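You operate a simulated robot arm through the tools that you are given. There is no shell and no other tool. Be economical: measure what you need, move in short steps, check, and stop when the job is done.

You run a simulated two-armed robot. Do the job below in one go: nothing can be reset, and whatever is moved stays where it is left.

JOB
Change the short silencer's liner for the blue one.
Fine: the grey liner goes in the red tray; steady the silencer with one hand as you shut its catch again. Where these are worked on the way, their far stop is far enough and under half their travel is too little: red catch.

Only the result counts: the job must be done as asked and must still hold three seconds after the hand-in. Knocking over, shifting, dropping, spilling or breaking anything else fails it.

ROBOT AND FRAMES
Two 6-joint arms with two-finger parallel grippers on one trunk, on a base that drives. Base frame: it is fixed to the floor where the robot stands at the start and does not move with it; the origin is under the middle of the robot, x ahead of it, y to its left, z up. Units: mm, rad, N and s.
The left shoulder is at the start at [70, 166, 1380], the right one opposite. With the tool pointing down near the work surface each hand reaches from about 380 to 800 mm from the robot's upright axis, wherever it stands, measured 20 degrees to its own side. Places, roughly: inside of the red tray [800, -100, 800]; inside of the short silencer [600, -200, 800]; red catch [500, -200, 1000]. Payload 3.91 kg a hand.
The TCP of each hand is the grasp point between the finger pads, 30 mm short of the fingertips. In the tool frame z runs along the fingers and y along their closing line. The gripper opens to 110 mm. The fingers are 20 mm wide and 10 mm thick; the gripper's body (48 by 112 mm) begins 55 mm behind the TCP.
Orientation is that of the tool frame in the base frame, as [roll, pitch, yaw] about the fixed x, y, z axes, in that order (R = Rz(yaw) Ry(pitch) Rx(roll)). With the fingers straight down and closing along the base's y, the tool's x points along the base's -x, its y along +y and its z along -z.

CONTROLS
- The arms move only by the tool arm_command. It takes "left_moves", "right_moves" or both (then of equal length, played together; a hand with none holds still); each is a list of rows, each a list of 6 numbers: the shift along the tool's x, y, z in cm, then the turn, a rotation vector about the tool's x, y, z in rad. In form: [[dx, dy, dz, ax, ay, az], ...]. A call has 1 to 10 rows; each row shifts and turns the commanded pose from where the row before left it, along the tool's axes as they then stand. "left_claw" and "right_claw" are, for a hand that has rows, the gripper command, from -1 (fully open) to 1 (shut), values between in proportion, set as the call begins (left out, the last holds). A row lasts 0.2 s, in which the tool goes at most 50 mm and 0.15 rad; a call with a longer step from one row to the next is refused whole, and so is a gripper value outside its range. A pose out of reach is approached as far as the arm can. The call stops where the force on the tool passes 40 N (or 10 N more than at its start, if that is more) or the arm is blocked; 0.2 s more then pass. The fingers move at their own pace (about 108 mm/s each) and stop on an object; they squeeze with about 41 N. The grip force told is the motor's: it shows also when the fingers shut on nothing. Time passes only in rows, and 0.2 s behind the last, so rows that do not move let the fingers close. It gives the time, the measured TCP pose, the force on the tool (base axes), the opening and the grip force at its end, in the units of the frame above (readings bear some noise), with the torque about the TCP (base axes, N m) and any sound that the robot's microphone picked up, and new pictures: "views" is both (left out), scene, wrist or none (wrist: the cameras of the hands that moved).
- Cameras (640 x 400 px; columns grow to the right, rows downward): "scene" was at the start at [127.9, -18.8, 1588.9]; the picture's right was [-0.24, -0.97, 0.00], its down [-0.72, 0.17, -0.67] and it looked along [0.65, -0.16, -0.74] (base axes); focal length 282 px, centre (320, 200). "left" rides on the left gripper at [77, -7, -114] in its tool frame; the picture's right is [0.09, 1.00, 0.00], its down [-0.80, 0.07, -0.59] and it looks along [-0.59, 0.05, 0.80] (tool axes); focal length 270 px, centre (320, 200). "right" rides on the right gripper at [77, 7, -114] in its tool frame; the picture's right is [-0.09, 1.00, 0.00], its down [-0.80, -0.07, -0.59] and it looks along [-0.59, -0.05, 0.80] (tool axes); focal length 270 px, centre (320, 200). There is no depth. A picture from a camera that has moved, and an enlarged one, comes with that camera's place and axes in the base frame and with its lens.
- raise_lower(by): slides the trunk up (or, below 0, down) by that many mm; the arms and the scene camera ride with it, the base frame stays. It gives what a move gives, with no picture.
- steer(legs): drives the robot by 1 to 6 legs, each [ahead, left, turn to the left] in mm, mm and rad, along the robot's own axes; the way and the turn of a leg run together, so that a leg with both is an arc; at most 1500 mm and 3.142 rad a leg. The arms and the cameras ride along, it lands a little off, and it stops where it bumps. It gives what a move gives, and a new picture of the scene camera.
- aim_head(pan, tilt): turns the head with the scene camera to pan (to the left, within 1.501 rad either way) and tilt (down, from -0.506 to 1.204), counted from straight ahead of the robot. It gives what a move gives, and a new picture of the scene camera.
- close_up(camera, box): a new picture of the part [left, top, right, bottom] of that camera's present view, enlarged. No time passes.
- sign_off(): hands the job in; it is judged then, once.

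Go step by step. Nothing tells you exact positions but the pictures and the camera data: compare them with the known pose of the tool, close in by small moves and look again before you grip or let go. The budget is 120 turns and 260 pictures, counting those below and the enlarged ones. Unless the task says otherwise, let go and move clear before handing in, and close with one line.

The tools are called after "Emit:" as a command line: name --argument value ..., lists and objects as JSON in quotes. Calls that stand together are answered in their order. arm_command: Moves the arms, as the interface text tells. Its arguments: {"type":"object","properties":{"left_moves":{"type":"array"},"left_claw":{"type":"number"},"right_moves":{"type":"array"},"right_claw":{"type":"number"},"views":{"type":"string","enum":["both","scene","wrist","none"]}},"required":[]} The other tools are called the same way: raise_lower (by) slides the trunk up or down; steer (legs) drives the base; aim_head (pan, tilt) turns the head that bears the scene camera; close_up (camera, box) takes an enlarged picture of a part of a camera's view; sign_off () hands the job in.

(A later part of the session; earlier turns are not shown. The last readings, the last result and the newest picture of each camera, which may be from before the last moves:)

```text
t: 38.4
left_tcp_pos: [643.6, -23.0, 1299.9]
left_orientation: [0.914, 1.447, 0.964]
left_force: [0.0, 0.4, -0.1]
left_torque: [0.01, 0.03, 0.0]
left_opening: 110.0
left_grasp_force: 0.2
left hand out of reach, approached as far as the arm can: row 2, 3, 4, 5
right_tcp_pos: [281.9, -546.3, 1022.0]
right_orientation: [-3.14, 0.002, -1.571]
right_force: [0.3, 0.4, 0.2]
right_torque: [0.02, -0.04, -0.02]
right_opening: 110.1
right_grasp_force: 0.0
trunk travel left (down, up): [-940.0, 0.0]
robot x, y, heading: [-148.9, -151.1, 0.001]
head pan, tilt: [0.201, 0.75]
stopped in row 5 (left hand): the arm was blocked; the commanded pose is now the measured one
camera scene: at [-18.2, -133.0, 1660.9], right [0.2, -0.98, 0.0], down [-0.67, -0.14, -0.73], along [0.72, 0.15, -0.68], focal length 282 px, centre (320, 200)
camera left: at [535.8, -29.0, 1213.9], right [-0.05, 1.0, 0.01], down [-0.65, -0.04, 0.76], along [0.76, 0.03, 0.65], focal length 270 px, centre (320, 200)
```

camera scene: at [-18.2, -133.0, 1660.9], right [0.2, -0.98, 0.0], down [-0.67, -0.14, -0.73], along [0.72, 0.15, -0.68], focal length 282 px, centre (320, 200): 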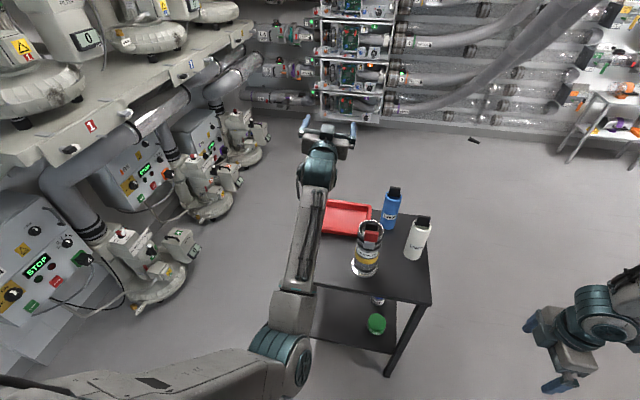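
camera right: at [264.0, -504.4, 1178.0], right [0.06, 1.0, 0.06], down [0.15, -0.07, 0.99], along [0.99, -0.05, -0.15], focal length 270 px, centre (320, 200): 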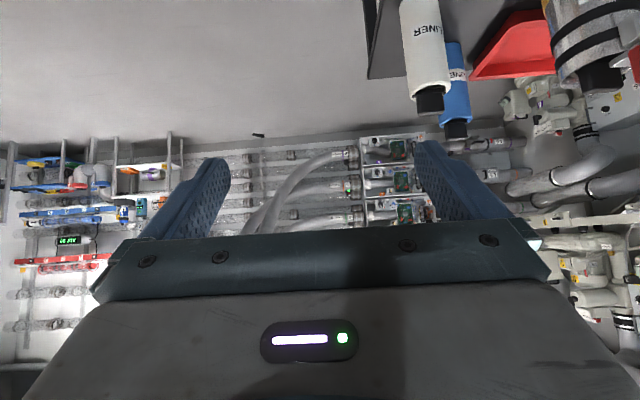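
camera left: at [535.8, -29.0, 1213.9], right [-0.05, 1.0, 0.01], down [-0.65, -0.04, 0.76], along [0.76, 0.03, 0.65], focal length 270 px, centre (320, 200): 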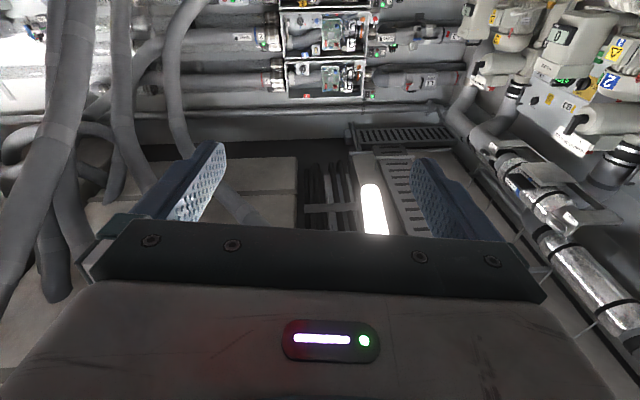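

Both arms seem to be bounded by shoulder stops (left ≥ about −18°, right ≤ about −30°); I was hugging the left's. I'll now turn the right hand's fingers horizontal, pointing left, as needed for steadying, and see how it fares.

Emit:
arm_command --right_moves '[[0, 0, 0, 0, -0.15, 0], [0, 0, 0, 0, -0.15, 0], [0, 0, 0, 0, -0.15, 0], [0, 0, 0, 0, -0.15, 0], [0, 0, 0, 0, -0.15, 0], [0, 0, 0, 0, -0.15, 0], [0, 0, 0, 0, -0.15, 0], [0, 0, 0, 0, -0.15, 0], [0, 0, 0, 0, -0.15, 0], [0, 0, 0, 0, -0.15, 0]]' --views "none"

Emit:
aim_head --pan -0.7 --tilt 0.7

```text
t: 40.6
left_tcp_pos: [647.7, -20.3, 1294.4]
left_orientation: [0.942, 1.449, 0.998]
left_force: [0.9, 0.0, -0.8]
left_torque: [0.02, 0.0, -0.02]
left_opening: 109.7
left_grasp_force: 0.0
right_tcp_pos: [213.7, -572.8, 1096.0]
right_orientation: [3.133, 1.448, -1.574]
right_force: [0.2, -0.7, 0.2]
right_torque: [0.01, 0.02, 0.05]
right_opening: 109.9
right_grasp_force: 0.0
right hand out of reach, approached as far as the arm can: row 3, 4, 5, 6, 7, 8
trunk travel left (down, up): [-940.0, 0.0]
robot x, y, heading: [-147.4, -145.7, 0.006]
head pan, tilt: [0.201, 0.75]
```

```text
t: 41.8
left_tcp_pos: [645.9, -23.3, 1295.9]
left_orientation: [0.94, 1.448, 0.993]
left_force: [-0.5, 0.0, -0.9]
left_torque: [0.02, 0.01, 0.0]
left_opening: 109.9
left_grasp_force: 0.1
right_tcp_pos: [212.4, -573.0, 1096.2]
right_orientation: [-3.137, 1.45, -1.565]
right_force: [0.0, 0.1, 0.0]
right_torque: [0.03, 0.0, 0.0]
right_opening: 109.9
right_grasp_force: 0.1
trunk travel left (down, up): [-940.0, 0.0]
robot x, y, heading: [-147.9, -151.2, -0.0]
head pan, tilt: [-0.7, 0.7]
camera scene: at [-31.6, -203.4, 1664.9], right [-0.64, -0.77, 0.0], down [-0.49, 0.41, -0.76], along [0.59, -0.49, -0.64], focal length 282 px, centre (320, 200)
```

scene: 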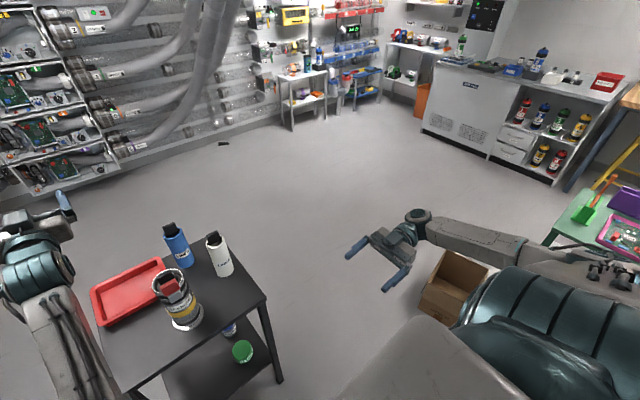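

The right arm swung into a different fold (elbow out sideways). Test moving it forward and inward now.

Emit:
arm_command --right_moves '[[0, -4, 0, 0, 0, 0], [0, -4, 0, 0, 0, 0], [0, -4, 0, 0, 0, 0], [0, -4, 1, 0, 0, 0], [0, -4, 1, 0, 0, 0], [0, -4, 1, 0, 0, 0]]' --views "scene"

```text
t: 43.2
left_tcp_pos: [647.8, -21.6, 1295.0]
left_orientation: [0.943, 1.449, 0.999]
left_force: [-0.3, 0.3, 0.0]
left_torque: [-0.02, -0.03, -0.03]
left_opening: 109.9
left_grasp_force: 0.0
right_tcp_pos: [453.9, -542.2, 1092.4]
right_orientation: [3.13, 1.449, -1.58]
right_force: [-0.4, 0.9, 0.2]
right_torque: [-0.03, 0.01, 0.0]
right_opening: 110.0
right_grasp_force: 0.1
trunk travel left (down, up): [-940.0, 0.0]
robot x, y, heading: [-147.9, -148.4, 0.001]
head pan, tilt: [-0.7, 0.7]
camera scene: at [-28.9, -202.0, 1664.8], right [-0.64, -0.76, 0.0], down [-0.49, 0.41, -0.76], along [0.58, -0.49, -0.64], focal length 282 px, centre (320, 200)
```

scene: 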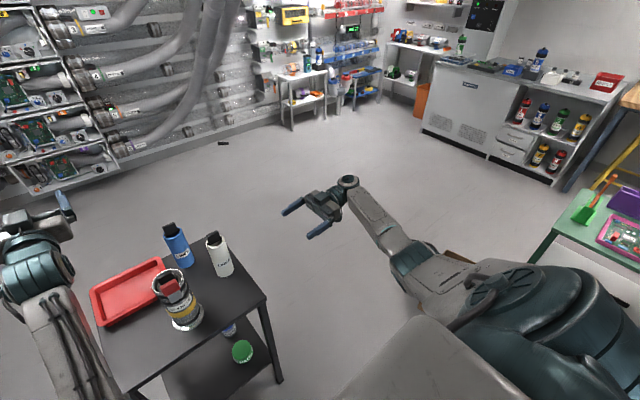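

The right arm now moves freely. I'll continue inward, staying above the liners.

Emit:
arm_command --right_moves '[[0, -0.5, 4, 0, 0, 0], [0, -0.5, 4, 0, 0, 0], [0, -0.5, 4, 0, 0, 0], [0, -0.5, 4, 0, 0, 0], [0, -0.5, 4, 0, 0, 0]]' --views "both"

```text
t: 44.4
left_tcp_pos: [646.9, -21.5, 1296.0]
left_orientation: [0.931, 1.448, 0.985]
left_force: [0.3, -0.3, -0.2]
left_torque: [0.02, -0.03, -0.02]
left_opening: 109.9
left_grasp_force: 0.1
right_tcp_pos: [476.0, -342.4, 1068.1]
right_orientation: [-3.139, 1.446, -1.567]
right_force: [0.8, 0.5, -0.5]
right_torque: [0.01, 0.0, 0.01]
right_opening: 110.0
right_grasp_force: 0.0
trunk travel left (down, up): [-940.0, 0.0]
robot x, y, heading: [-145.9, -149.0, 0.001]
head pan, tilt: [-0.7, 0.7]
camera scene: at [-30.9, -200.7, 1665.0], right [-0.64, -0.77, 0.0], down [-0.49, 0.41, -0.77], along [0.58, -0.49, -0.64], focal length 282 px, centre (320, 200)
camera right: at [470.0, -467.0, 1004.9], right [-1.0, 0.01, 0.09], down [0.07, -0.49, 0.87], along [0.05, 0.87, 0.49], focal length 270 px, centre (320, 200)
```

scene: 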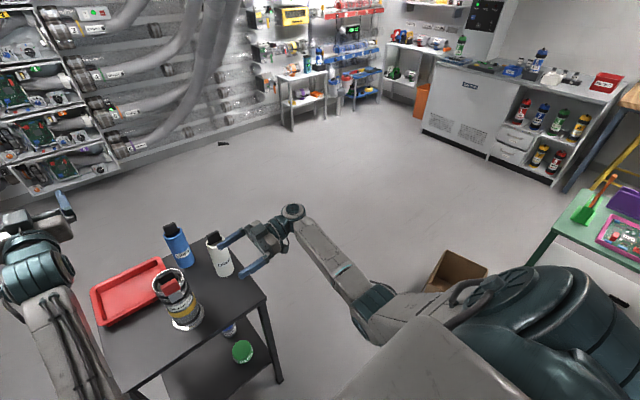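
right: 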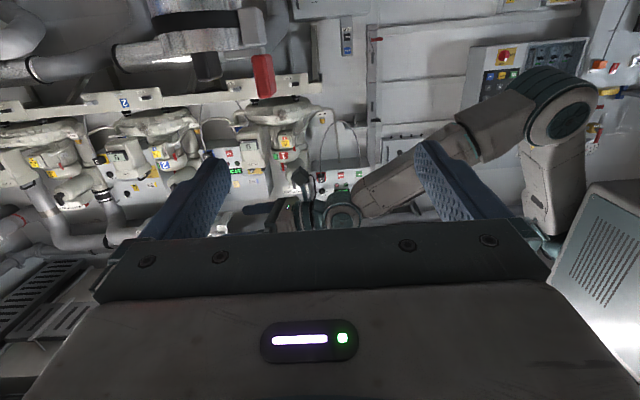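

The right arm is now in a good fold. I lower it to see the catch from the side.

Emit:
arm_command --right_moves '[[4, 0, 0, 0, 0, 0], [4, 0, 0, 0, 0, 0], [3, 0, 0, 0, 0, 0]]' --views "wrist"

Emit:
close_up --camera "right" --box '[140, 20, 340, 145]'

```text
t: 45.2
left_tcp_pos: [647.3, -23.1, 1295.6]
left_orientation: [0.94, 1.449, 0.994]
left_force: [-0.4, 0.8, -0.4]
left_torque: [0.0, 0.02, 0.02]
left_opening: 109.9
left_grasp_force: 0.0
right_tcp_pos: [477.7, -359.9, 958.3]
right_orientation: [-3.134, 1.446, -1.56]
right_force: [0.2, -0.1, 0.2]
right_torque: [0.01, 0.04, -0.03]
right_opening: 110.0
right_grasp_force: 0.0
trunk travel left (down, up): [-940.0, 0.0]
robot x, y, heading: [-146.6, -147.4, -0.002]
head pan, tilt: [-0.7, 0.7]
camera right: at [470.2, -482.6, 894.8], right [-1.0, 0.01, 0.09], down [0.07, -0.49, 0.87], along [0.05, 0.87, 0.49], focal length 270 px, centre (320, 200)
```

right: 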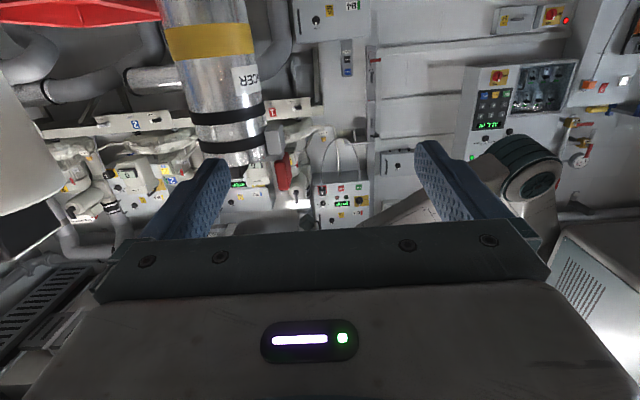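

```text
3.20 times, centred on (240, 82) of right
camera zoom: at [470.2, -482.6, 894.8], right [-1.0, 0.01, 0.09], down [0.07, -0.49, 0.87], along [0.05, 0.87, 0.49], focal length 865 px, centre (576, 576)
```

zoom: 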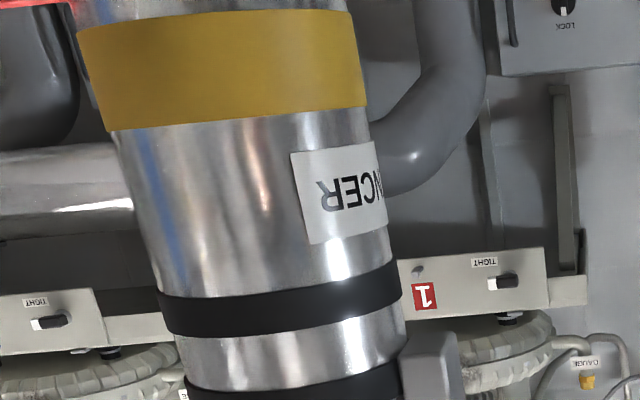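

Emit:
close_up --camera "right" --box '[160, 100, 340, 212]'

```text
3.56 times, centred on (250, 156) of right
camera zoom: at [470.2, -482.6, 894.8], right [-1.0, 0.01, 0.09], down [0.07, -0.49, 0.87], along [0.05, 0.87, 0.49], focal length 961 px, centre (569, 356)
```

zoom: 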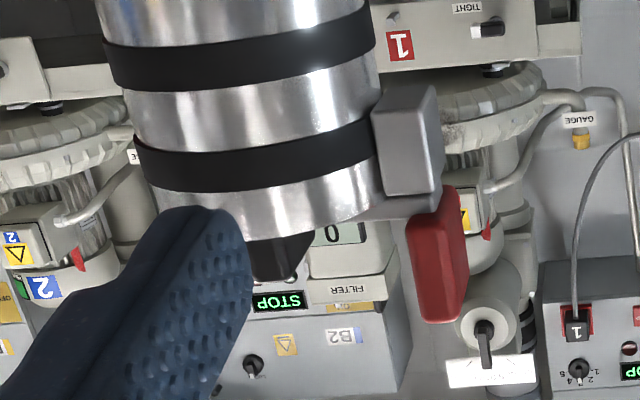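

Now I understand the catch: a red paddle standing up (x≈530, z 1000–1050) on a hinge bracket on the robot side, its hook over the rim. I'll raise the right hand, shift the base so both hands face the silencer, and turn the left fingers to point right.

Emit:
arm_command --right_moves '[[-4, 0, 0, 0, 0, 0], [-4, 0, 0, 0, 0, 0], [-4, 0, 0, 0, 0, 0]]' --views "none"

Emit:
steer --legs '[[0, -85, 0], [55, 0, 0]]'

Emit:
arm_command --left_moves '[[0, 0, 0, 0, 0.12, 0], [0, 0, 0, 0.15, 0, 0], [0, 0, 0, 0.15, 0, 0], [0, 0, 0, 0.15, 0, 0], [0, 0, 0, 0.15, 0, 0], [0, 0, 0, 0.15, 0, 0], [0, 0, 0, 0.15, 0, 0], [0, 0, 0, 0.15, 0, 0], [0, 0, 0, 0.15, 0, 0], [0, 0, 0, 0.15, 0, 0]]' --views "none"

Emit:
aim_head --pan 0.2 --tilt 0.75

```text
t: 46.0
left_tcp_pos: [645.5, -22.1, 1296.0]
left_orientation: [0.933, 1.446, 0.988]
left_force: [0.3, -0.2, -0.2]
left_torque: [-0.03, 0.0, 0.03]
left_opening: 109.9
left_grasp_force: 0.0
right_tcp_pos: [477.1, -344.6, 1077.1]
right_orientation: [-3.139, 1.448, -1.566]
right_force: [0.5, -1.0, 0.0]
right_torque: [0.01, -0.03, 0.0]
right_opening: 110.0
right_grasp_force: 0.1
trunk travel left (down, up): [-940.0, 0.0]
robot x, y, heading: [-148.2, -151.0, 0.0]
head pan, tilt: [-0.7, 0.7]
```

```text
t: 47.6
left_tcp_pos: [689.1, -102.6, 1303.2]
left_orientation: [0.861, 1.446, 0.915]
left_force: [0.0, -0.1, -0.7]
left_torque: [-0.03, -0.01, -0.02]
left_opening: 110.0
left_grasp_force: 0.1
right_tcp_pos: [522.3, -424.3, 1083.7]
right_orientation: [-3.067, 1.445, -1.497]
right_force: [-0.5, -0.3, 0.1]
right_torque: [-0.06, 0.0, -0.11]
right_opening: 109.9
right_grasp_force: 0.2
trunk travel left (down, up): [-940.0, 0.0]
robot x, y, heading: [-95.8, -234.4, 0.004]
head pan, tilt: [-0.7, 0.7]
camera scene: at [9.6, -283.2, 1666.2], right [-0.64, -0.76, 0.0], down [-0.49, 0.41, -0.77], along [0.59, -0.49, -0.64], focal length 282 px, centre (320, 200)
```

scene: 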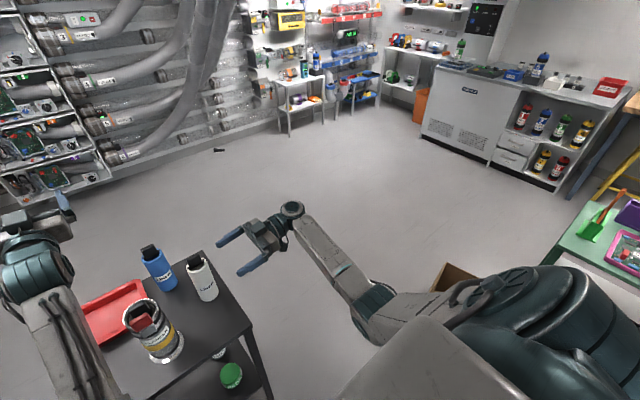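

```text
t: 49.8
left_tcp_pos: [700.1, -107.5, 1295.7]
left_orientation: [-2.922, 1.463, 2.069]
left_force: [0.0, 0.2, -0.5]
left_torque: [-0.03, 0.02, -0.02]
left_opening: 110.1
left_grasp_force: 0.1
right_tcp_pos: [531.9, -428.5, 1076.7]
right_orientation: [3.139, 1.451, -1.572]
right_force: [1.0, -0.5, -0.5]
right_torque: [-0.01, 0.02, -0.01]
right_opening: 109.9
right_grasp_force: 0.1
trunk travel left (down, up): [-940.0, 0.0]
robot x, y, heading: [-94.3, -231.7, 0.002]
head pan, tilt: [-0.7, 0.7]
```

```text
t: 51.0
left_tcp_pos: [699.4, -107.0, 1296.2]
left_orientation: [-2.934, 1.461, 2.063]
left_force: [0.5, 0.4, -0.4]
left_torque: [-0.02, -0.01, 0.03]
left_opening: 110.1
left_grasp_force: 0.2
right_tcp_pos: [531.0, -427.5, 1076.9]
right_orientation: [-3.136, 1.45, -1.567]
right_force: [0.9, -0.2, 0.0]
right_torque: [-0.03, -0.04, 0.01]
right_opening: 109.7
right_grasp_force: 0.1
trunk travel left (down, up): [-940.0, 0.0]
robot x, y, heading: [-92.3, -232.1, -0.002]
head pan, tilt: [0.201, 0.75]
camera scene: at [39.2, -217.2, 1660.7], right [0.2, -0.98, 0.0], down [-0.67, -0.14, -0.73], along [0.72, 0.15, -0.68], focal length 282 px, centre (320, 200)
```

scene: 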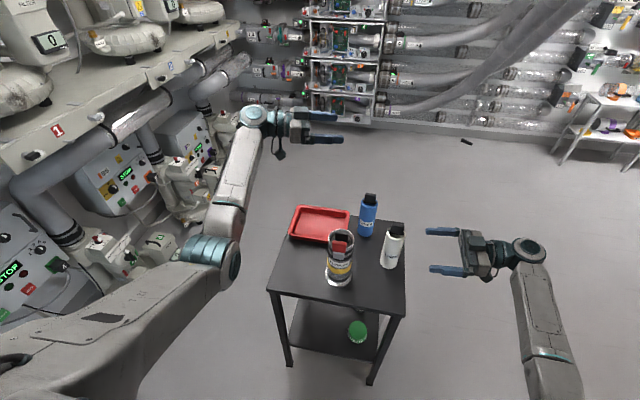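

Both arms now sit well. I finish aligning the left fingers along −y and bring the left hand to the left of the silencer, descending.

Emit:
arm_command --left_moves '[[0, 0, 0, 0.14, -0.054, 0], [0, 0, 0, 0.14, -0.054, 0], [0, -2.9, -2.9, 0, 0, 0], [0, -2.9, -2.9, 0, 0, 0], [0, -2.9, -2.9, 0, 0, 0], [0, -2.9, -2.9, 0, 0, 0], [4.9, 0, 0, 0, 0, 0], [4.9, 0, 0, 0, 0, 0], [4.9, 0, 0, 0, 0, 0]]' --views "none"

Emit:
arm_command --left_moves '[[4.9, 0, 0, 0, 0, 0], [4.9, 0, 0, 0, 0, 0], [4.9, 0, 0, 0, 0, 0]]' --views "both"

```text
t: 53.0
left_tcp_pos: [576.7, 7.8, 1153.8]
left_orientation: [-1.277, 1.535, -2.842]
left_force: [0.1, -0.6, -0.3]
left_torque: [0.01, 0.05, -0.05]
left_opening: 110.1
left_grasp_force: 0.0
right_tcp_pos: [531.1, -427.4, 1077.8]
right_orientation: [-3.135, 1.448, -1.564]
right_force: [-0.5, 0.4, -0.3]
right_torque: [0.02, 0.0, -0.02]
right_opening: 109.9
right_grasp_force: 0.0
trunk travel left (down, up): [-940.0, 0.0]
robot x, y, heading: [-92.3, -234.6, 0.0]
head pan, tilt: [0.201, 0.75]
```

```text
t: 53.8
left_tcp_pos: [573.6, 6.4, 1006.3]
left_orientation: [-1.318, 1.535, -2.886]
left_force: [0.1, 0.5, 0.5]
left_torque: [-0.02, 0.04, 0.01]
left_opening: 109.8
left_grasp_force: 0.0
right_tcp_pos: [531.2, -429.4, 1077.5]
right_orientation: [3.141, 1.451, -1.572]
right_force: [1.2, -1.3, -0.9]
right_torque: [-0.01, 0.01, 0.02]
right_opening: 110.1
right_grasp_force: 0.0
trunk travel left (down, up): [-940.0, 0.0]
robot x, y, heading: [-93.8, -229.8, 0.002]
head pan, tilt: [0.201, 0.75]
camera scene: at [40.4, -217.3, 1660.6], right [0.2, -0.98, 0.0], down [-0.67, -0.14, -0.73], along [0.72, 0.15, -0.68], focal length 282 px, centre (320, 200)
camera left: at [563.8, 118.4, 928.6], right [0.99, 0.0, -0.12], down [0.1, 0.6, 0.79], along [0.08, -0.8, 0.6], focal length 270 px, centre (320, 200)
```

scene: 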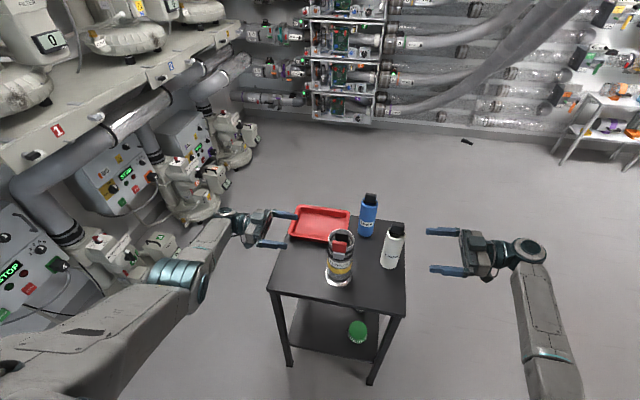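
left: 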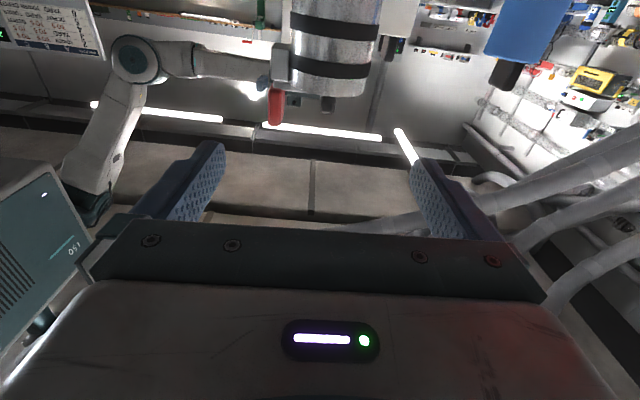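

The geometry agrees: silencer axis ≈(582,−172), radius 40. I lower the left hand to z≈900 and go halfway in.

Emit:
arm_command --left_moves '[[4.9, 0.3, 0, 0, 0, 0], [4.9, 0.4, 0, 0, 0, 0], [0, 0.3, 4, 0, 0, 0], [0, 0, 4, 0, 0, 0], [0, 0, 1, 0, 0, 0]]' --views "wrist"

Emit:
close_up --camera "scene" --box '[240, 190, 440, 315]'

```text
t: 55.0
left_tcp_pos: [549.8, -91.4, 966.5]
left_orientation: [-1.298, 1.532, -2.866]
left_force: [-0.3, -0.1, -0.5]
left_torque: [0.0, 0.02, 0.01]
left_opening: 109.8
left_grasp_force: 0.1
left hand out of reach, approached as far as the arm can: row 1, 2
right_tcp_pos: [530.5, -428.3, 1077.6]
right_orientation: [-3.136, 1.449, -1.564]
right_force: [0.3, 0.3, -0.3]
right_torque: [0.01, -0.04, 0.0]
right_opening: 109.8
right_grasp_force: 0.0
trunk travel left (down, up): [-940.0, 0.0]
robot x, y, heading: [-94.3, -233.8, 0.003]
head pan, tilt: [0.201, 0.75]
camera left: at [539.9, 21.8, 888.3], right [0.99, 0.0, -0.12], down [0.1, 0.6, 0.79], along [0.08, -0.8, 0.6], focal length 270 px, centre (320, 200)
```

left: 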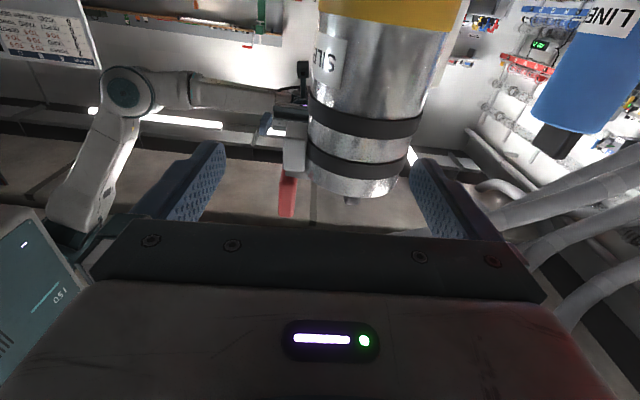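

```text
3.20 times, centred on (340, 252) of scene
camera zoom: at [38.8, -216.1, 1660.7], right [0.2, -0.98, 0.0], down [-0.67, -0.14, -0.73], along [0.72, 0.15, -0.68], focal length 904 px, centre (256, 32)
```

zoom: 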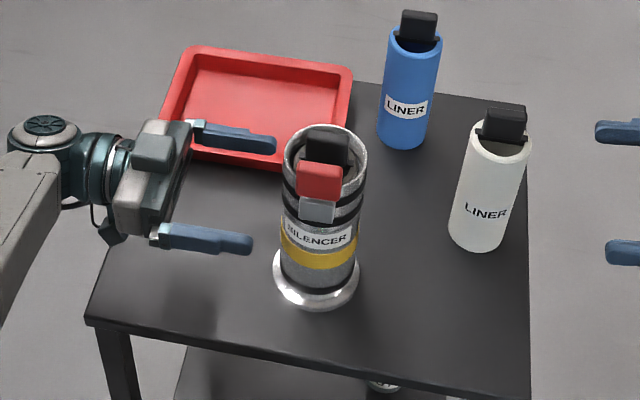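

The left is at full stretch; driving the base 35 mm forward and lowering the trunk will solve it.

Emit:
steer --legs '[[35, 0, 0]]'

Emit:
raise_lower --by -70

Emit:
arm_command --left_moves '[[0, 0, 0, 0, 0, 0]]' --views "wrist"

```text
t: 55.9
left_tcp_pos: [577.3, -91.7, 972.1]
left_orientation: [-1.239, 1.539, -2.807]
left_force: [-0.8, 0.8, 0.5]
left_torque: [0.02, 0.02, 0.03]
left_opening: 109.9
left_grasp_force: 0.0
right_tcp_pos: [556.9, -428.8, 1082.8]
right_orientation: [-3.076, 1.448, -1.503]
right_force: [-0.4, 0.8, 0.2]
right_torque: [-0.04, -0.01, -0.05]
right_opening: 110.2
right_grasp_force: 0.3
trunk travel left (down, up): [-940.0, 0.0]
robot x, y, heading: [-59.8, -232.3, 0.001]
head pan, tilt: [0.201, 0.75]
camera scene: at [61.8, -216.9, 1661.8], right [0.2, -0.98, 0.0], down [-0.66, -0.14, -0.74], along [0.72, 0.15, -0.68], focal length 282 px, centre (320, 200)
```

scene: 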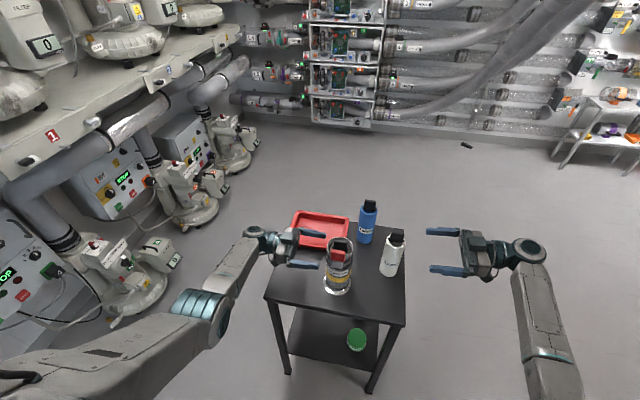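

```text
t: 57.1
left_tcp_pos: [586.1, -90.8, 904.4]
left_orientation: [-1.161, 1.544, -2.73]
left_force: [-8.1, -0.4, 15.4]
left_torque: [2.0, 0.87, 0.97]
left_opening: 110.0
left_grasp_force: 0.0
right_tcp_pos: [562.6, -428.4, 1009.6]
right_orientation: [-3.111, 1.45, -1.536]
right_force: [-0.3, 0.0, -0.2]
right_torque: [0.0, -0.01, -0.01]
right_opening: 109.9
right_grasp_force: 0.1
trunk travel left (down, up): [-870.0, 70.0]
robot x, y, heading: [-59.5, -231.9, 0.005]
head pan, tilt: [0.201, 0.75]
stopped: the force on the tool passed its limit at 42 N (the readings are from after the stop); the commanded pose is now the measured one
```

```text
t: 57.5
left_tcp_pos: [585.1, -91.0, 903.7]
left_orientation: [-1.179, 1.546, -2.747]
left_force: [-3.2, 0.4, 19.2]
left_torque: [2.45, 0.43, 0.49]
left_opening: 109.9
left_grasp_force: 0.0
right_tcp_pos: [561.8, -428.8, 1009.5]
right_orientation: [-3.11, 1.451, -1.539]
right_force: [1.4, -0.1, 0.0]
right_torque: [0.01, -0.02, 0.01]
right_opening: 110.0
right_grasp_force: 0.0
trunk travel left (down, up): [-870.0, 70.0]
robot x, y, heading: [-56.9, -233.8, 0.001]
head pan, tilt: [0.201, 0.75]
camera left: at [576.7, 22.0, 826.4], right [0.99, 0.0, -0.11], down [0.09, 0.6, 0.79], along [0.07, -0.8, 0.6], focal length 270 px, centre (320, 200)
```

left: 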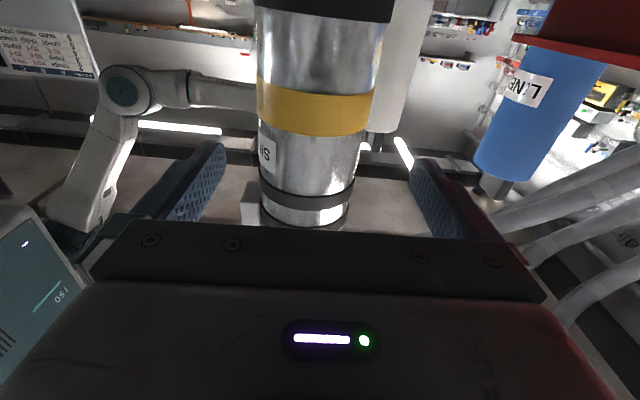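

The camera housing under the left hand touched the table; I raise the hand to z≈938 and check.

Emit:
arm_command --left_moves '[[-3.4, 0, 0, 0, 0, 0], [0, 0, 0, 0, 0, 0]]' --views "wrist"

```text
t: 58.1
left_tcp_pos: [587.2, -90.7, 935.0]
left_orientation: [-1.227, 1.54, -2.793]
left_force: [-0.4, -0.4, -0.4]
left_torque: [0.01, 0.0, 0.0]
left_opening: 109.9
left_grasp_force: 0.0
right_tcp_pos: [563.8, -429.3, 1007.8]
right_orientation: [-3.131, 1.45, -1.558]
right_force: [-0.1, 0.4, 0.1]
right_torque: [-0.04, -0.01, -0.03]
right_opening: 110.0
right_grasp_force: 0.0
trunk travel left (down, up): [-870.0, 70.0]
robot x, y, heading: [-58.4, -235.4, -0.004]
head pan, tilt: [0.201, 0.75]
camera left: at [577.7, 22.5, 857.7], right [0.99, 0.0, -0.12], down [0.09, 0.6, 0.79], along [0.07, -0.8, 0.6], focal length 270 px, centre (320, 200)
```

left: 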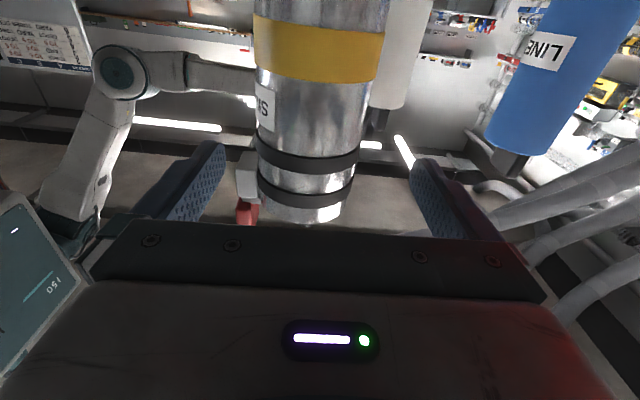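

Centre is at x≈581; I shift −6 mm and advance to put the pads around the barrel, well below the bracket (z≥966).

Emit:
arm_command --left_moves '[[0, -0.6, 2, 0, 0, 0], [0.2, 0, 3, 0, 0, 0], [0.2, 0, 2.7, 0, 0, 0]]' --views "wrist"

Emit:
close_up --camera "scene" --box '[260, 190, 420, 305]'

```text
t: 58.9
left_tcp_pos: [582.4, -167.6, 932.0]
left_orientation: [-1.25, 1.542, -2.815]
left_force: [-0.5, 0.7, 0.6]
left_torque: [0.03, 0.04, -0.02]
left_opening: 110.1
left_grasp_force: 0.2
right_tcp_pos: [565.2, -428.5, 1008.3]
right_orientation: [-3.139, 1.452, -1.569]
right_force: [-0.7, 0.2, -0.4]
right_torque: [-0.02, -0.02, 0.02]
right_opening: 110.0
right_grasp_force: 0.1
trunk travel left (down, up): [-870.0, 70.0]
robot x, y, heading: [-59.0, -233.6, 0.002]
head pan, tilt: [0.201, 0.75]
camera left: at [572.9, -54.9, 854.1], right [0.99, 0.0, -0.12], down [0.09, 0.6, 0.79], along [0.07, -0.8, 0.6], focal length 270 px, centre (320, 200)
```

left: 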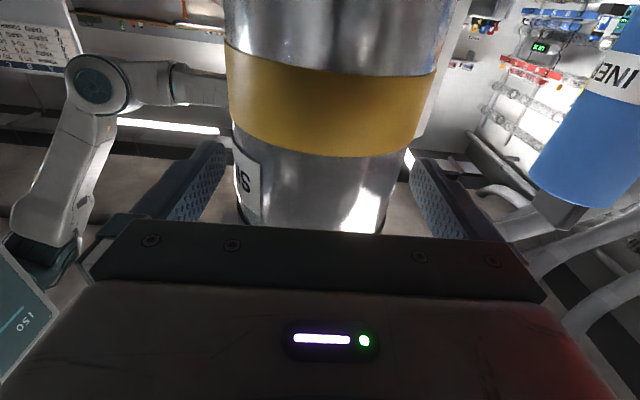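

```text
3.48 times, centred on (340, 248) of scene
camera zoom: at [73.8, -217.9, 1591.1], right [0.2, -0.98, 0.0], down [-0.67, -0.14, -0.73], along [0.72, 0.15, -0.68], focal length 983 px, centre (250, 35)
```

zoom: 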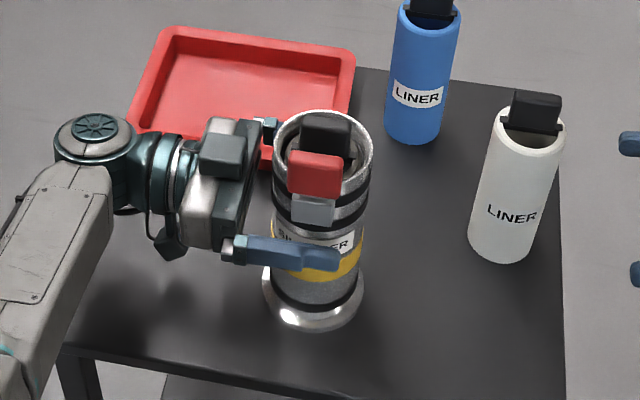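

Centre measured at x≈579.3; a 3 mm shift, then close the left gripper onto the barrel.

Emit:
arm_command --left_moves '[[0, -0.3, 0, 0, 0, 0], [0, 0, 0, 0, 0, 0]]' --views "none"

Emit:
arm_command --left_moves '[[0, 0, 0, 0, 0, 0], [0, 0, 0, 0, 0, 0], [0, 0, 0, 0, 0, 0]]' --left_claw 0.2 --views "wrist"

```text
t: 59.5
left_tcp_pos: [580.6, -167.7, 931.7]
left_orientation: [-1.23, 1.541, -2.796]
left_force: [0.3, 0.6, -0.1]
left_torque: [0.03, 0.01, 0.0]
left_opening: 110.3
left_grasp_force: 0.0
right_tcp_pos: [565.8, -428.6, 1007.4]
right_orientation: [-3.141, 1.449, -1.565]
right_force: [0.0, 0.1, -0.8]
right_torque: [-0.02, -0.01, -0.03]
right_opening: 109.8
right_grasp_force: 0.0
trunk travel left (down, up): [-870.0, 70.0]
robot x, y, heading: [-59.5, -236.5, -0.005]
head pan, tilt: [0.201, 0.75]
```

```text
t: 60.3
left_tcp_pos: [580.3, -166.4, 932.5]
left_orientation: [-1.221, 1.541, -2.786]
left_force: [1.3, 0.8, 0.0]
left_torque: [0.07, -0.34, 0.0]
left_opening: 78.5
left_grasp_force: 41.0
right_tcp_pos: [564.3, -428.0, 1008.9]
right_orientation: [-3.137, 1.449, -1.565]
right_force: [-0.1, -0.2, -0.2]
right_torque: [0.01, 0.0, 0.0]
right_opening: 110.1
right_grasp_force: 0.0
trunk travel left (down, up): [-870.0, 70.0]
robot x, y, heading: [-57.9, -234.8, -0.002]
head pan, tilt: [0.201, 0.75]
camera left: at [570.0, -54.1, 854.5], right [0.99, 0.0, -0.12], down [0.09, 0.6, 0.79], along [0.07, -0.8, 0.6], focal length 270 px, centre (320, 200)
```

left: 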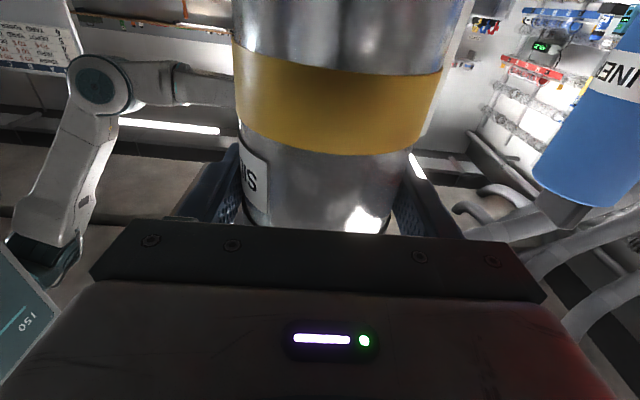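

Left holds the barrel (78.5 mm, 41 N). Now the right hand: level the fingers, narrow to ~45 mm and approach the paddle's right side.

Emit:
arm_command --right_moves '[[-1.5, 1.6, 0, 0, -0.12, 0], [-1.5, 1.7, 0, 0, 0, 0], [0, 0, 4, 0, 0, 0], [0, 0, 4, 0, 0, 0], [0, 0, 3, 0, 0, 0], [0, 0, 2, 0, 0, 0]]' --right_claw 0.18 --views "wrist"

Emit:
aim_head --pan 0.1 --tilt 0.85

Emit:
close_up --camera "scene" --box '[270, 170, 430, 270]'

```text
t: 61.7
left_tcp_pos: [579.0, -167.3, 931.4]
left_orientation: [-1.201, 1.542, -2.768]
left_force: [-1.8, -0.9, 0.1]
left_torque: [0.01, -0.09, -0.03]
left_opening: 77.9
left_grasp_force: 40.3
right_tcp_pos: [531.6, -295.2, 1038.6]
right_orientation: [-2.829, 1.568, -1.259]
right_force: [0.0, 0.1, 0.0]
right_torque: [-0.01, -0.01, -0.01]
right_opening: 44.9
right_grasp_force: 0.1
trunk travel left (down, up): [-870.0, 70.0]
robot x, y, heading: [-62.0, -233.9, 0.002]
head pan, tilt: [0.201, 0.75]
camera right: at [524.7, -410.5, 961.0], right [-1.0, 0.0, 0.09], down [0.07, -0.59, 0.8], along [0.05, 0.81, 0.59], focal length 270 px, centre (320, 200)
```

right: 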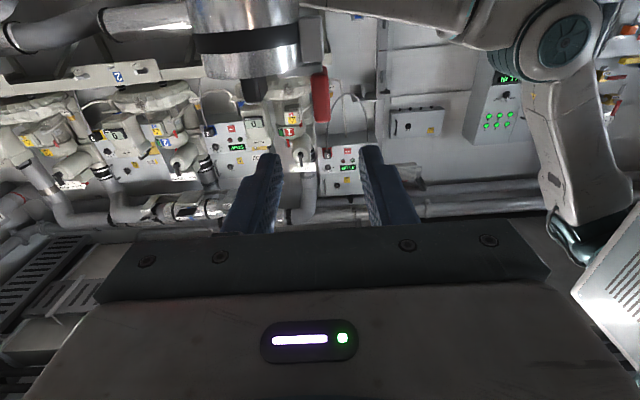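

```text
t: 62.4
left_tcp_pos: [578.9, -166.2, 932.8]
left_orientation: [-1.224, 1.541, -2.789]
left_force: [-2.0, -0.2, 0.6]
left_torque: [-0.01, -0.1, -0.02]
left_opening: 78.2
left_grasp_force: 41.0
right_tcp_pos: [532.3, -297.1, 1037.8]
right_orientation: [-2.599, 1.569, -1.026]
right_force: [0.0, 0.9, 0.0]
right_torque: [-0.04, 0.02, -0.02]
right_opening: 45.0
right_grasp_force: 0.0
trunk travel left (down, up): [-870.0, 70.0]
robot x, y, heading: [-60.5, -236.5, 0.002]
head pan, tilt: [0.099, 0.85]
camera scene: at [69.5, -225.7, 1583.2], right [0.1, -0.99, 0.0], down [-0.75, -0.08, -0.66], along [0.66, 0.07, -0.75], focal length 282 px, centre (320, 200)
```

scene: 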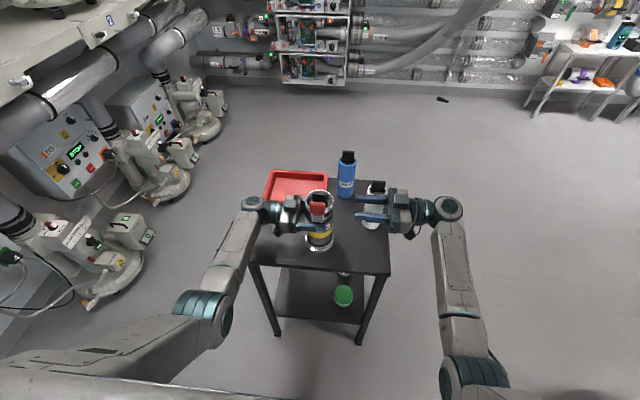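

```text
4.00 times, centred on (350, 220) of scene
camera zoom: at [69.5, -225.7, 1583.2], right [0.1, -0.99, 0.0], down [-0.75, -0.08, -0.66], along [0.66, 0.07, -0.75], focal length 1130 px, centre (200, 120)
```

zoom: 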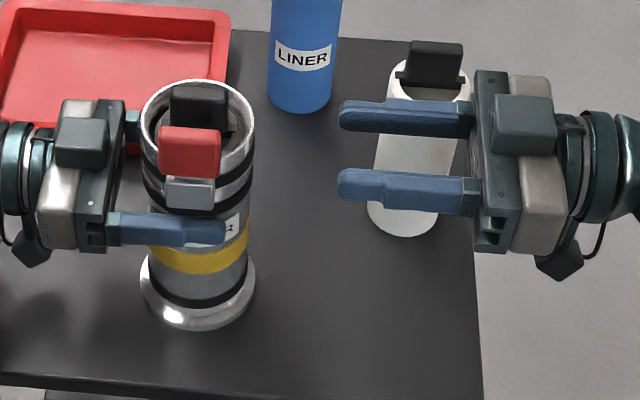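

The paddle spans x 522–538, z 1004–1048; the tab starts at x≈572. The right fingers (inner faces 510 and 555) straddle the paddle line, so I advance along +y.

Emit:
arm_command --right_moves '[[0, 0, 4, 0, 0, 0], [0, 0, 4, 0, 0, 0], [0, 0, 3, 0, 0, 0]]' --views "wrist"

Emit:
close_up --camera "scene" --box '[270, 170, 430, 270]'

```text
t: 63.1
left_tcp_pos: [579.4, -167.1, 932.5]
left_orientation: [-1.188, 1.541, -2.754]
left_force: [-0.8, 0.1, 1.1]
left_torque: [0.03, -0.19, -0.04]
left_opening: 78.2
left_grasp_force: 40.9
right_tcp_pos: [533.2, -184.7, 1037.7]
right_orientation: [-2.813, 1.567, -1.241]
right_force: [0.6, -0.2, -0.7]
right_torque: [0.0, 0.03, 0.0]
right_opening: 45.1
right_grasp_force: 0.0
trunk travel left (down, up): [-870.0, 70.0]
robot x, y, heading: [-59.3, -232.2, 0.0]
head pan, tilt: [0.099, 0.85]
camera right: at [525.2, -300.6, 959.5], right [-1.0, 0.0, 0.09], down [0.07, -0.59, 0.8], along [0.05, 0.81, 0.59], focal length 270 px, centre (320, 200)
```

right: 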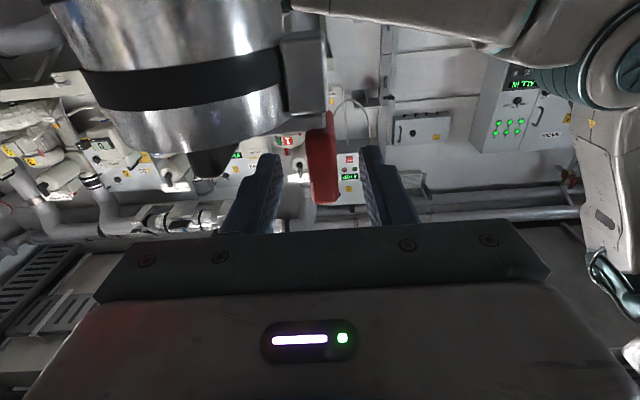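

```text
4.00 times, centred on (350, 220) of scene
camera zoom: at [69.7, -224.7, 1583.1], right [0.1, -0.99, 0.0], down [-0.75, -0.08, -0.66], along [0.66, 0.07, -0.75], focal length 1130 px, centre (200, 120)
```

zoom: 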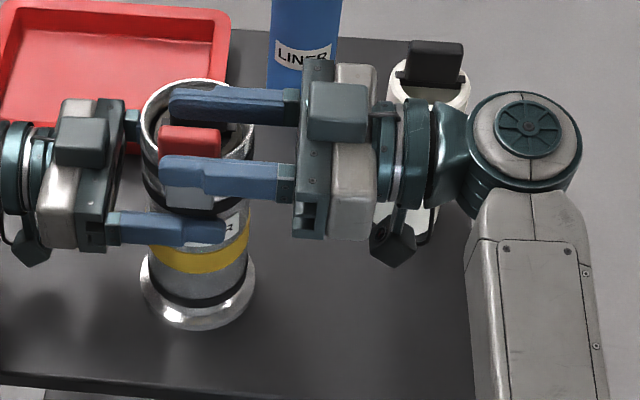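

The paddle is caged between the fingers. I narrow slightly and start swinging it outward about its presumed hinge (z≈995), turning the tool with it.

Emit:
arm_command --right_moves '[[0, 0, 0, 0, 0, 0], [0.05, 0.63, 0, 0, 0, -0.15], [0.05, 0.63, 0, 0, 0, -0.15], [0.05, 0.63, 0, 0, 0, -0.15]]' --right_claw 0.45 --views "wrist"

Emit:
close_up --camera "scene" --box '[290, 180, 390, 245]'

```text
t: 64.2
left_tcp_pos: [578.4, -166.4, 933.2]
left_orientation: [-1.218, 1.54, -2.783]
left_force: [-0.1, 0.2, -0.1]
left_torque: [0.11, -0.56, 0.02]
left_opening: 78.3
left_grasp_force: 40.8
right_tcp_pos: [513.0, -187.1, 1034.1]
right_orientation: [-1.571, 1.116, -0.001]
right_force: [1.3, 0.3, 0.0]
right_torque: [0.02, 0.0, 0.01]
right_opening: 30.7
right_grasp_force: 0.3
trunk travel left (down, up): [-870.0, 70.0]
robot x, y, heading: [-57.0, -236.2, -0.002]
head pan, tilt: [0.099, 0.85]
camera right: at [540.9, -300.9, 960.9], right [-0.93, 0.0, -0.36], down [-0.29, -0.59, 0.75], along [-0.21, 0.8, 0.55], focal length 270 px, centre (320, 200)
```

right: 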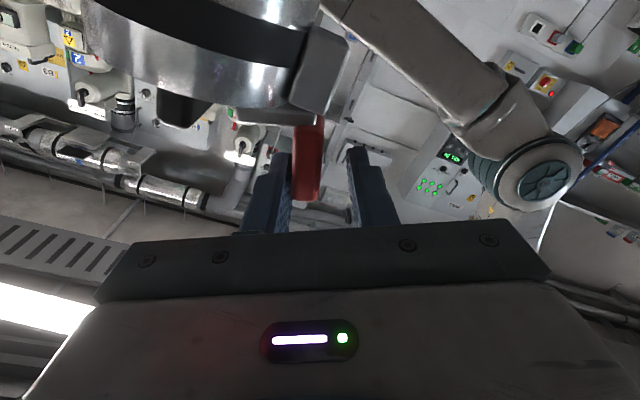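

```text
6.15 times, centred on (340, 212) of scene
camera zoom: at [69.7, -225.6, 1583.1], right [0.1, -0.99, 0.0], down [-0.75, -0.07, -0.66], along [0.66, 0.07, -0.75], focal length 1739 px, centre (197, 123)
```

zoom: 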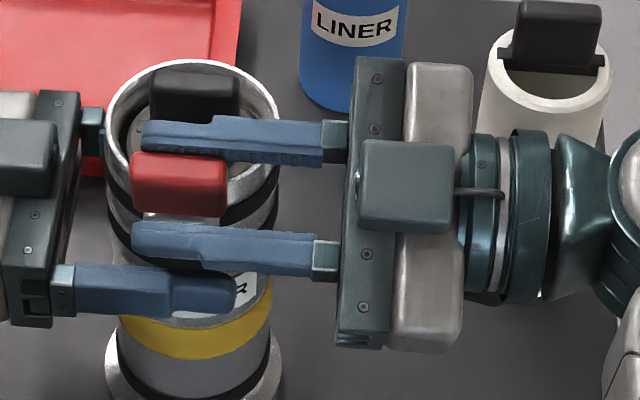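

No resistance, and the paddle is following. I continue the swing.

Emit:
arm_command --right_moves '[[0.05, 0.63, 0, 0, 0, -0.15], [0.05, 0.63, 0, 0, 0, -0.15], [0.05, 0.63, 0, 0, 0, -0.15], [0.05, 0.63, 0, 0, 0, -0.15]]' --views "wrist"

Emit:
close_up --camera "scene" --box '[290, 180, 390, 245]'

```text
t: 65.2
left_tcp_pos: [580.5, -167.3, 932.3]
left_orientation: [-1.218, 1.541, -2.784]
left_force: [1.0, 0.6, 1.1]
left_torque: [0.07, -0.51, 0.04]
left_opening: 78.3
left_grasp_force: 40.3
right_tcp_pos: [494.6, -186.6, 1015.7]
right_orientation: [-1.571, 0.518, 0.0]
right_force: [0.1, -0.8, 0.4]
right_torque: [0.0, -0.02, 0.0]
right_opening: 30.3
right_grasp_force: 0.1
trunk travel left (down, up): [-870.0, 70.0]
robot x, y, heading: [-55.2, -231.1, -0.002]
head pan, tilt: [0.099, 0.85]
camera right: at [558.4, -301.3, 971.7], right [-0.57, 0.0, -0.82], down [-0.66, -0.59, 0.46], along [-0.49, 0.8, 0.34], focal length 270 px, centre (320, 200)
```

right: 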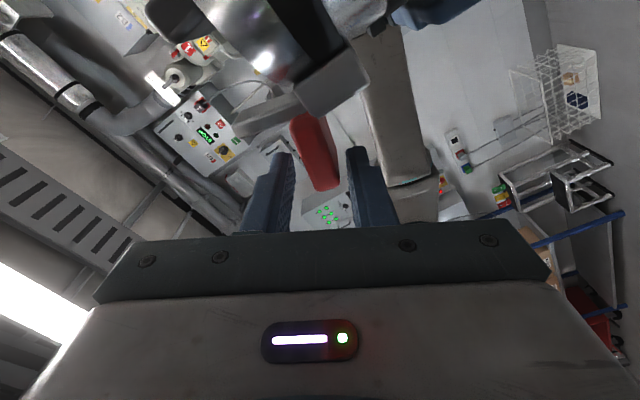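

```text
6.15 times, centred on (340, 212) of scene
camera zoom: at [69.7, -225.6, 1583.1], right [0.1, -0.99, 0.0], down [-0.75, -0.07, -0.66], along [0.66, 0.07, -0.75], focal length 1739 px, centre (197, 123)
```

zoom: 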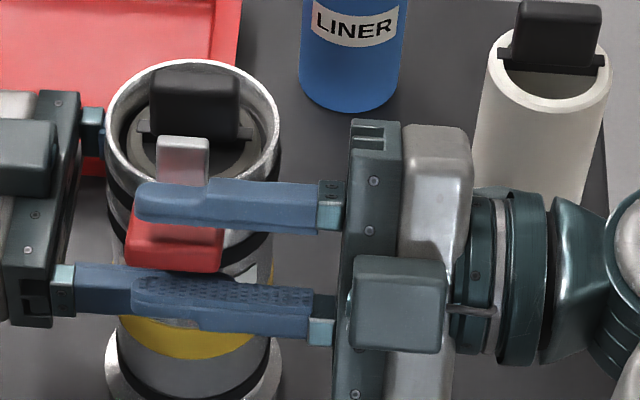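

The hook is rising off the liner. I keep turning until the stop.

Emit:
arm_command --right_moves '[[0.05, 0.63, 0, 0, 0, -0.15], [0.05, 0.63, 0, 0, 0, -0.15], [0.05, 0.63, 0, 0, 0, -0.15], [0.05, 0.63, 0, 0, 0, -0.15]]' --views "wrist"

Emit:
close_up --camera "scene" --box '[290, 180, 390, 245]'

```text
t: 66.2
left_tcp_pos: [579.0, -166.5, 932.4]
left_orientation: [-1.23, 1.542, -2.796]
left_force: [-0.5, 1.4, 1.6]
left_torque: [0.12, -0.26, 0.07]
left_opening: 78.6
left_grasp_force: 41.0
right_tcp_pos: [477.0, -195.5, 1038.8]
right_orientation: [-1.58, -0.065, -0.004]
right_force: [-0.9, -0.2, 0.3]
right_torque: [-0.05, 0.02, 0.0]
right_opening: 30.3
right_grasp_force: 0.1
right hand out of reach, approached as far as the arm can: row 4
trunk travel left (down, up): [-870.0, 70.0]
robot x, y, heading: [-58.3, -227.5, -0.002]
head pan, tilt: [0.099, 0.85]
camera right: at [554.4, -310.0, 1036.4], right [-0.02, -0.01, -1.0], down [-0.8, -0.59, 0.02], along [-0.59, 0.8, 0.01], focal length 270 px, centre (320, 200)
```

right: 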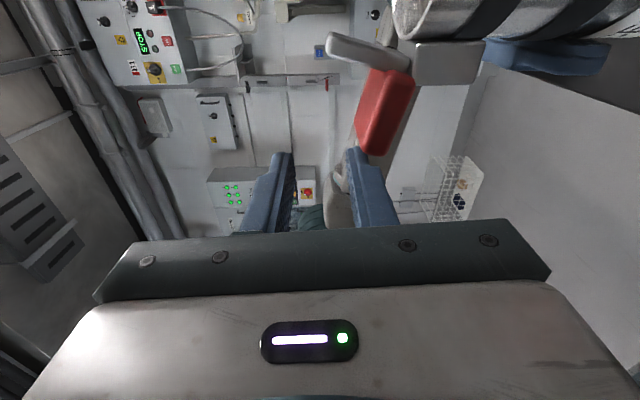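

```text
6.15 times, centred on (340, 212) of scene
camera zoom: at [68.6, -225.8, 1583.1], right [0.1, -0.99, 0.0], down [-0.75, -0.07, -0.66], along [0.66, 0.07, -0.75], focal length 1739 px, centre (197, 123)
```

zoom: 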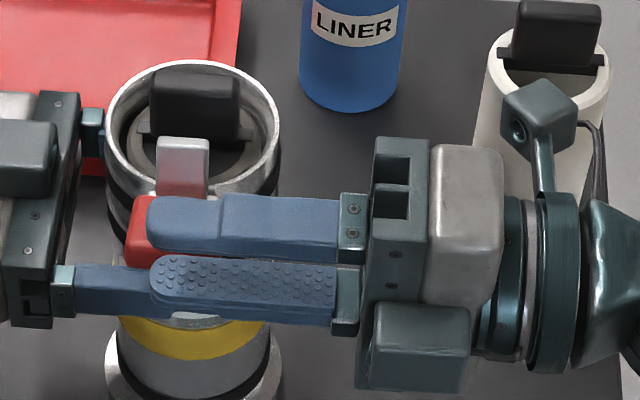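

The wrist limit lifted the fingers off the paddle, which now leans about 60° out. The fingers are just above it, so I'll push it down to its stop from above.

Emit:
arm_command --right_moves '[[1.2, 0, 0, 0, 0, 0.1], [0, 1, 0, 0, 0, 0], [0, 1, 0, 0, 0, 0]]' --views "wrist"

Emit:
close_up --camera "scene" --box '[290, 180, 390, 245]'

```text
t: 66.8
left_tcp_pos: [579.5, -166.5, 933.8]
left_orientation: [-1.383, 1.545, -2.941]
left_force: [9.8, 0.0, -2.5]
left_torque: [-0.44, -0.65, -0.19]
left_opening: 77.8
left_grasp_force: 40.9
right_tcp_pos: [487.1, -195.4, 1035.9]
right_orientation: [-1.562, 0.013, 0.008]
right_force: [-12.1, -4.2, 15.0]
right_torque: [0.18, 0.15, 0.22]
right_opening: 23.2
right_grasp_force: 0.0
trunk travel left (down, up): [-870.0, 70.0]
robot x, y, heading: [-60.1, -231.7, 0.001]
head pan, tilt: [0.099, 0.85]
stopped in row 3 (right hand): the force on the tool passed its limit at 44 N (the readings are from after the stop); the commanded pose is now the measured one
camera right: at [565.7, -309.8, 1026.8], right [-0.1, 0.01, -0.99], down [-0.8, -0.6, 0.08], along [-0.6, 0.8, 0.07], focal length 270 px, centre (320, 200)
```

right: 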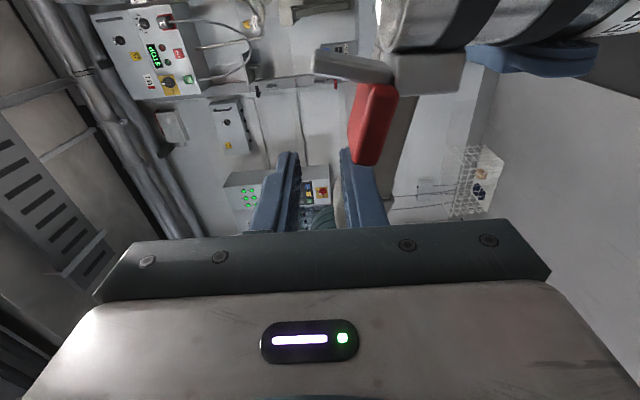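

```text
6.15 times, centred on (340, 212) of scene
camera zoom: at [67.9, -226.8, 1583.4], right [0.1, -1.0, 0.0], down [-0.75, -0.07, -0.66], along [0.66, 0.07, -0.75], focal length 1739 px, centre (197, 123)
```

zoom: 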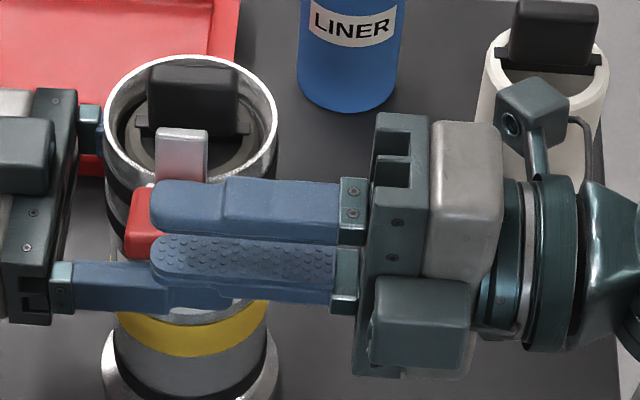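

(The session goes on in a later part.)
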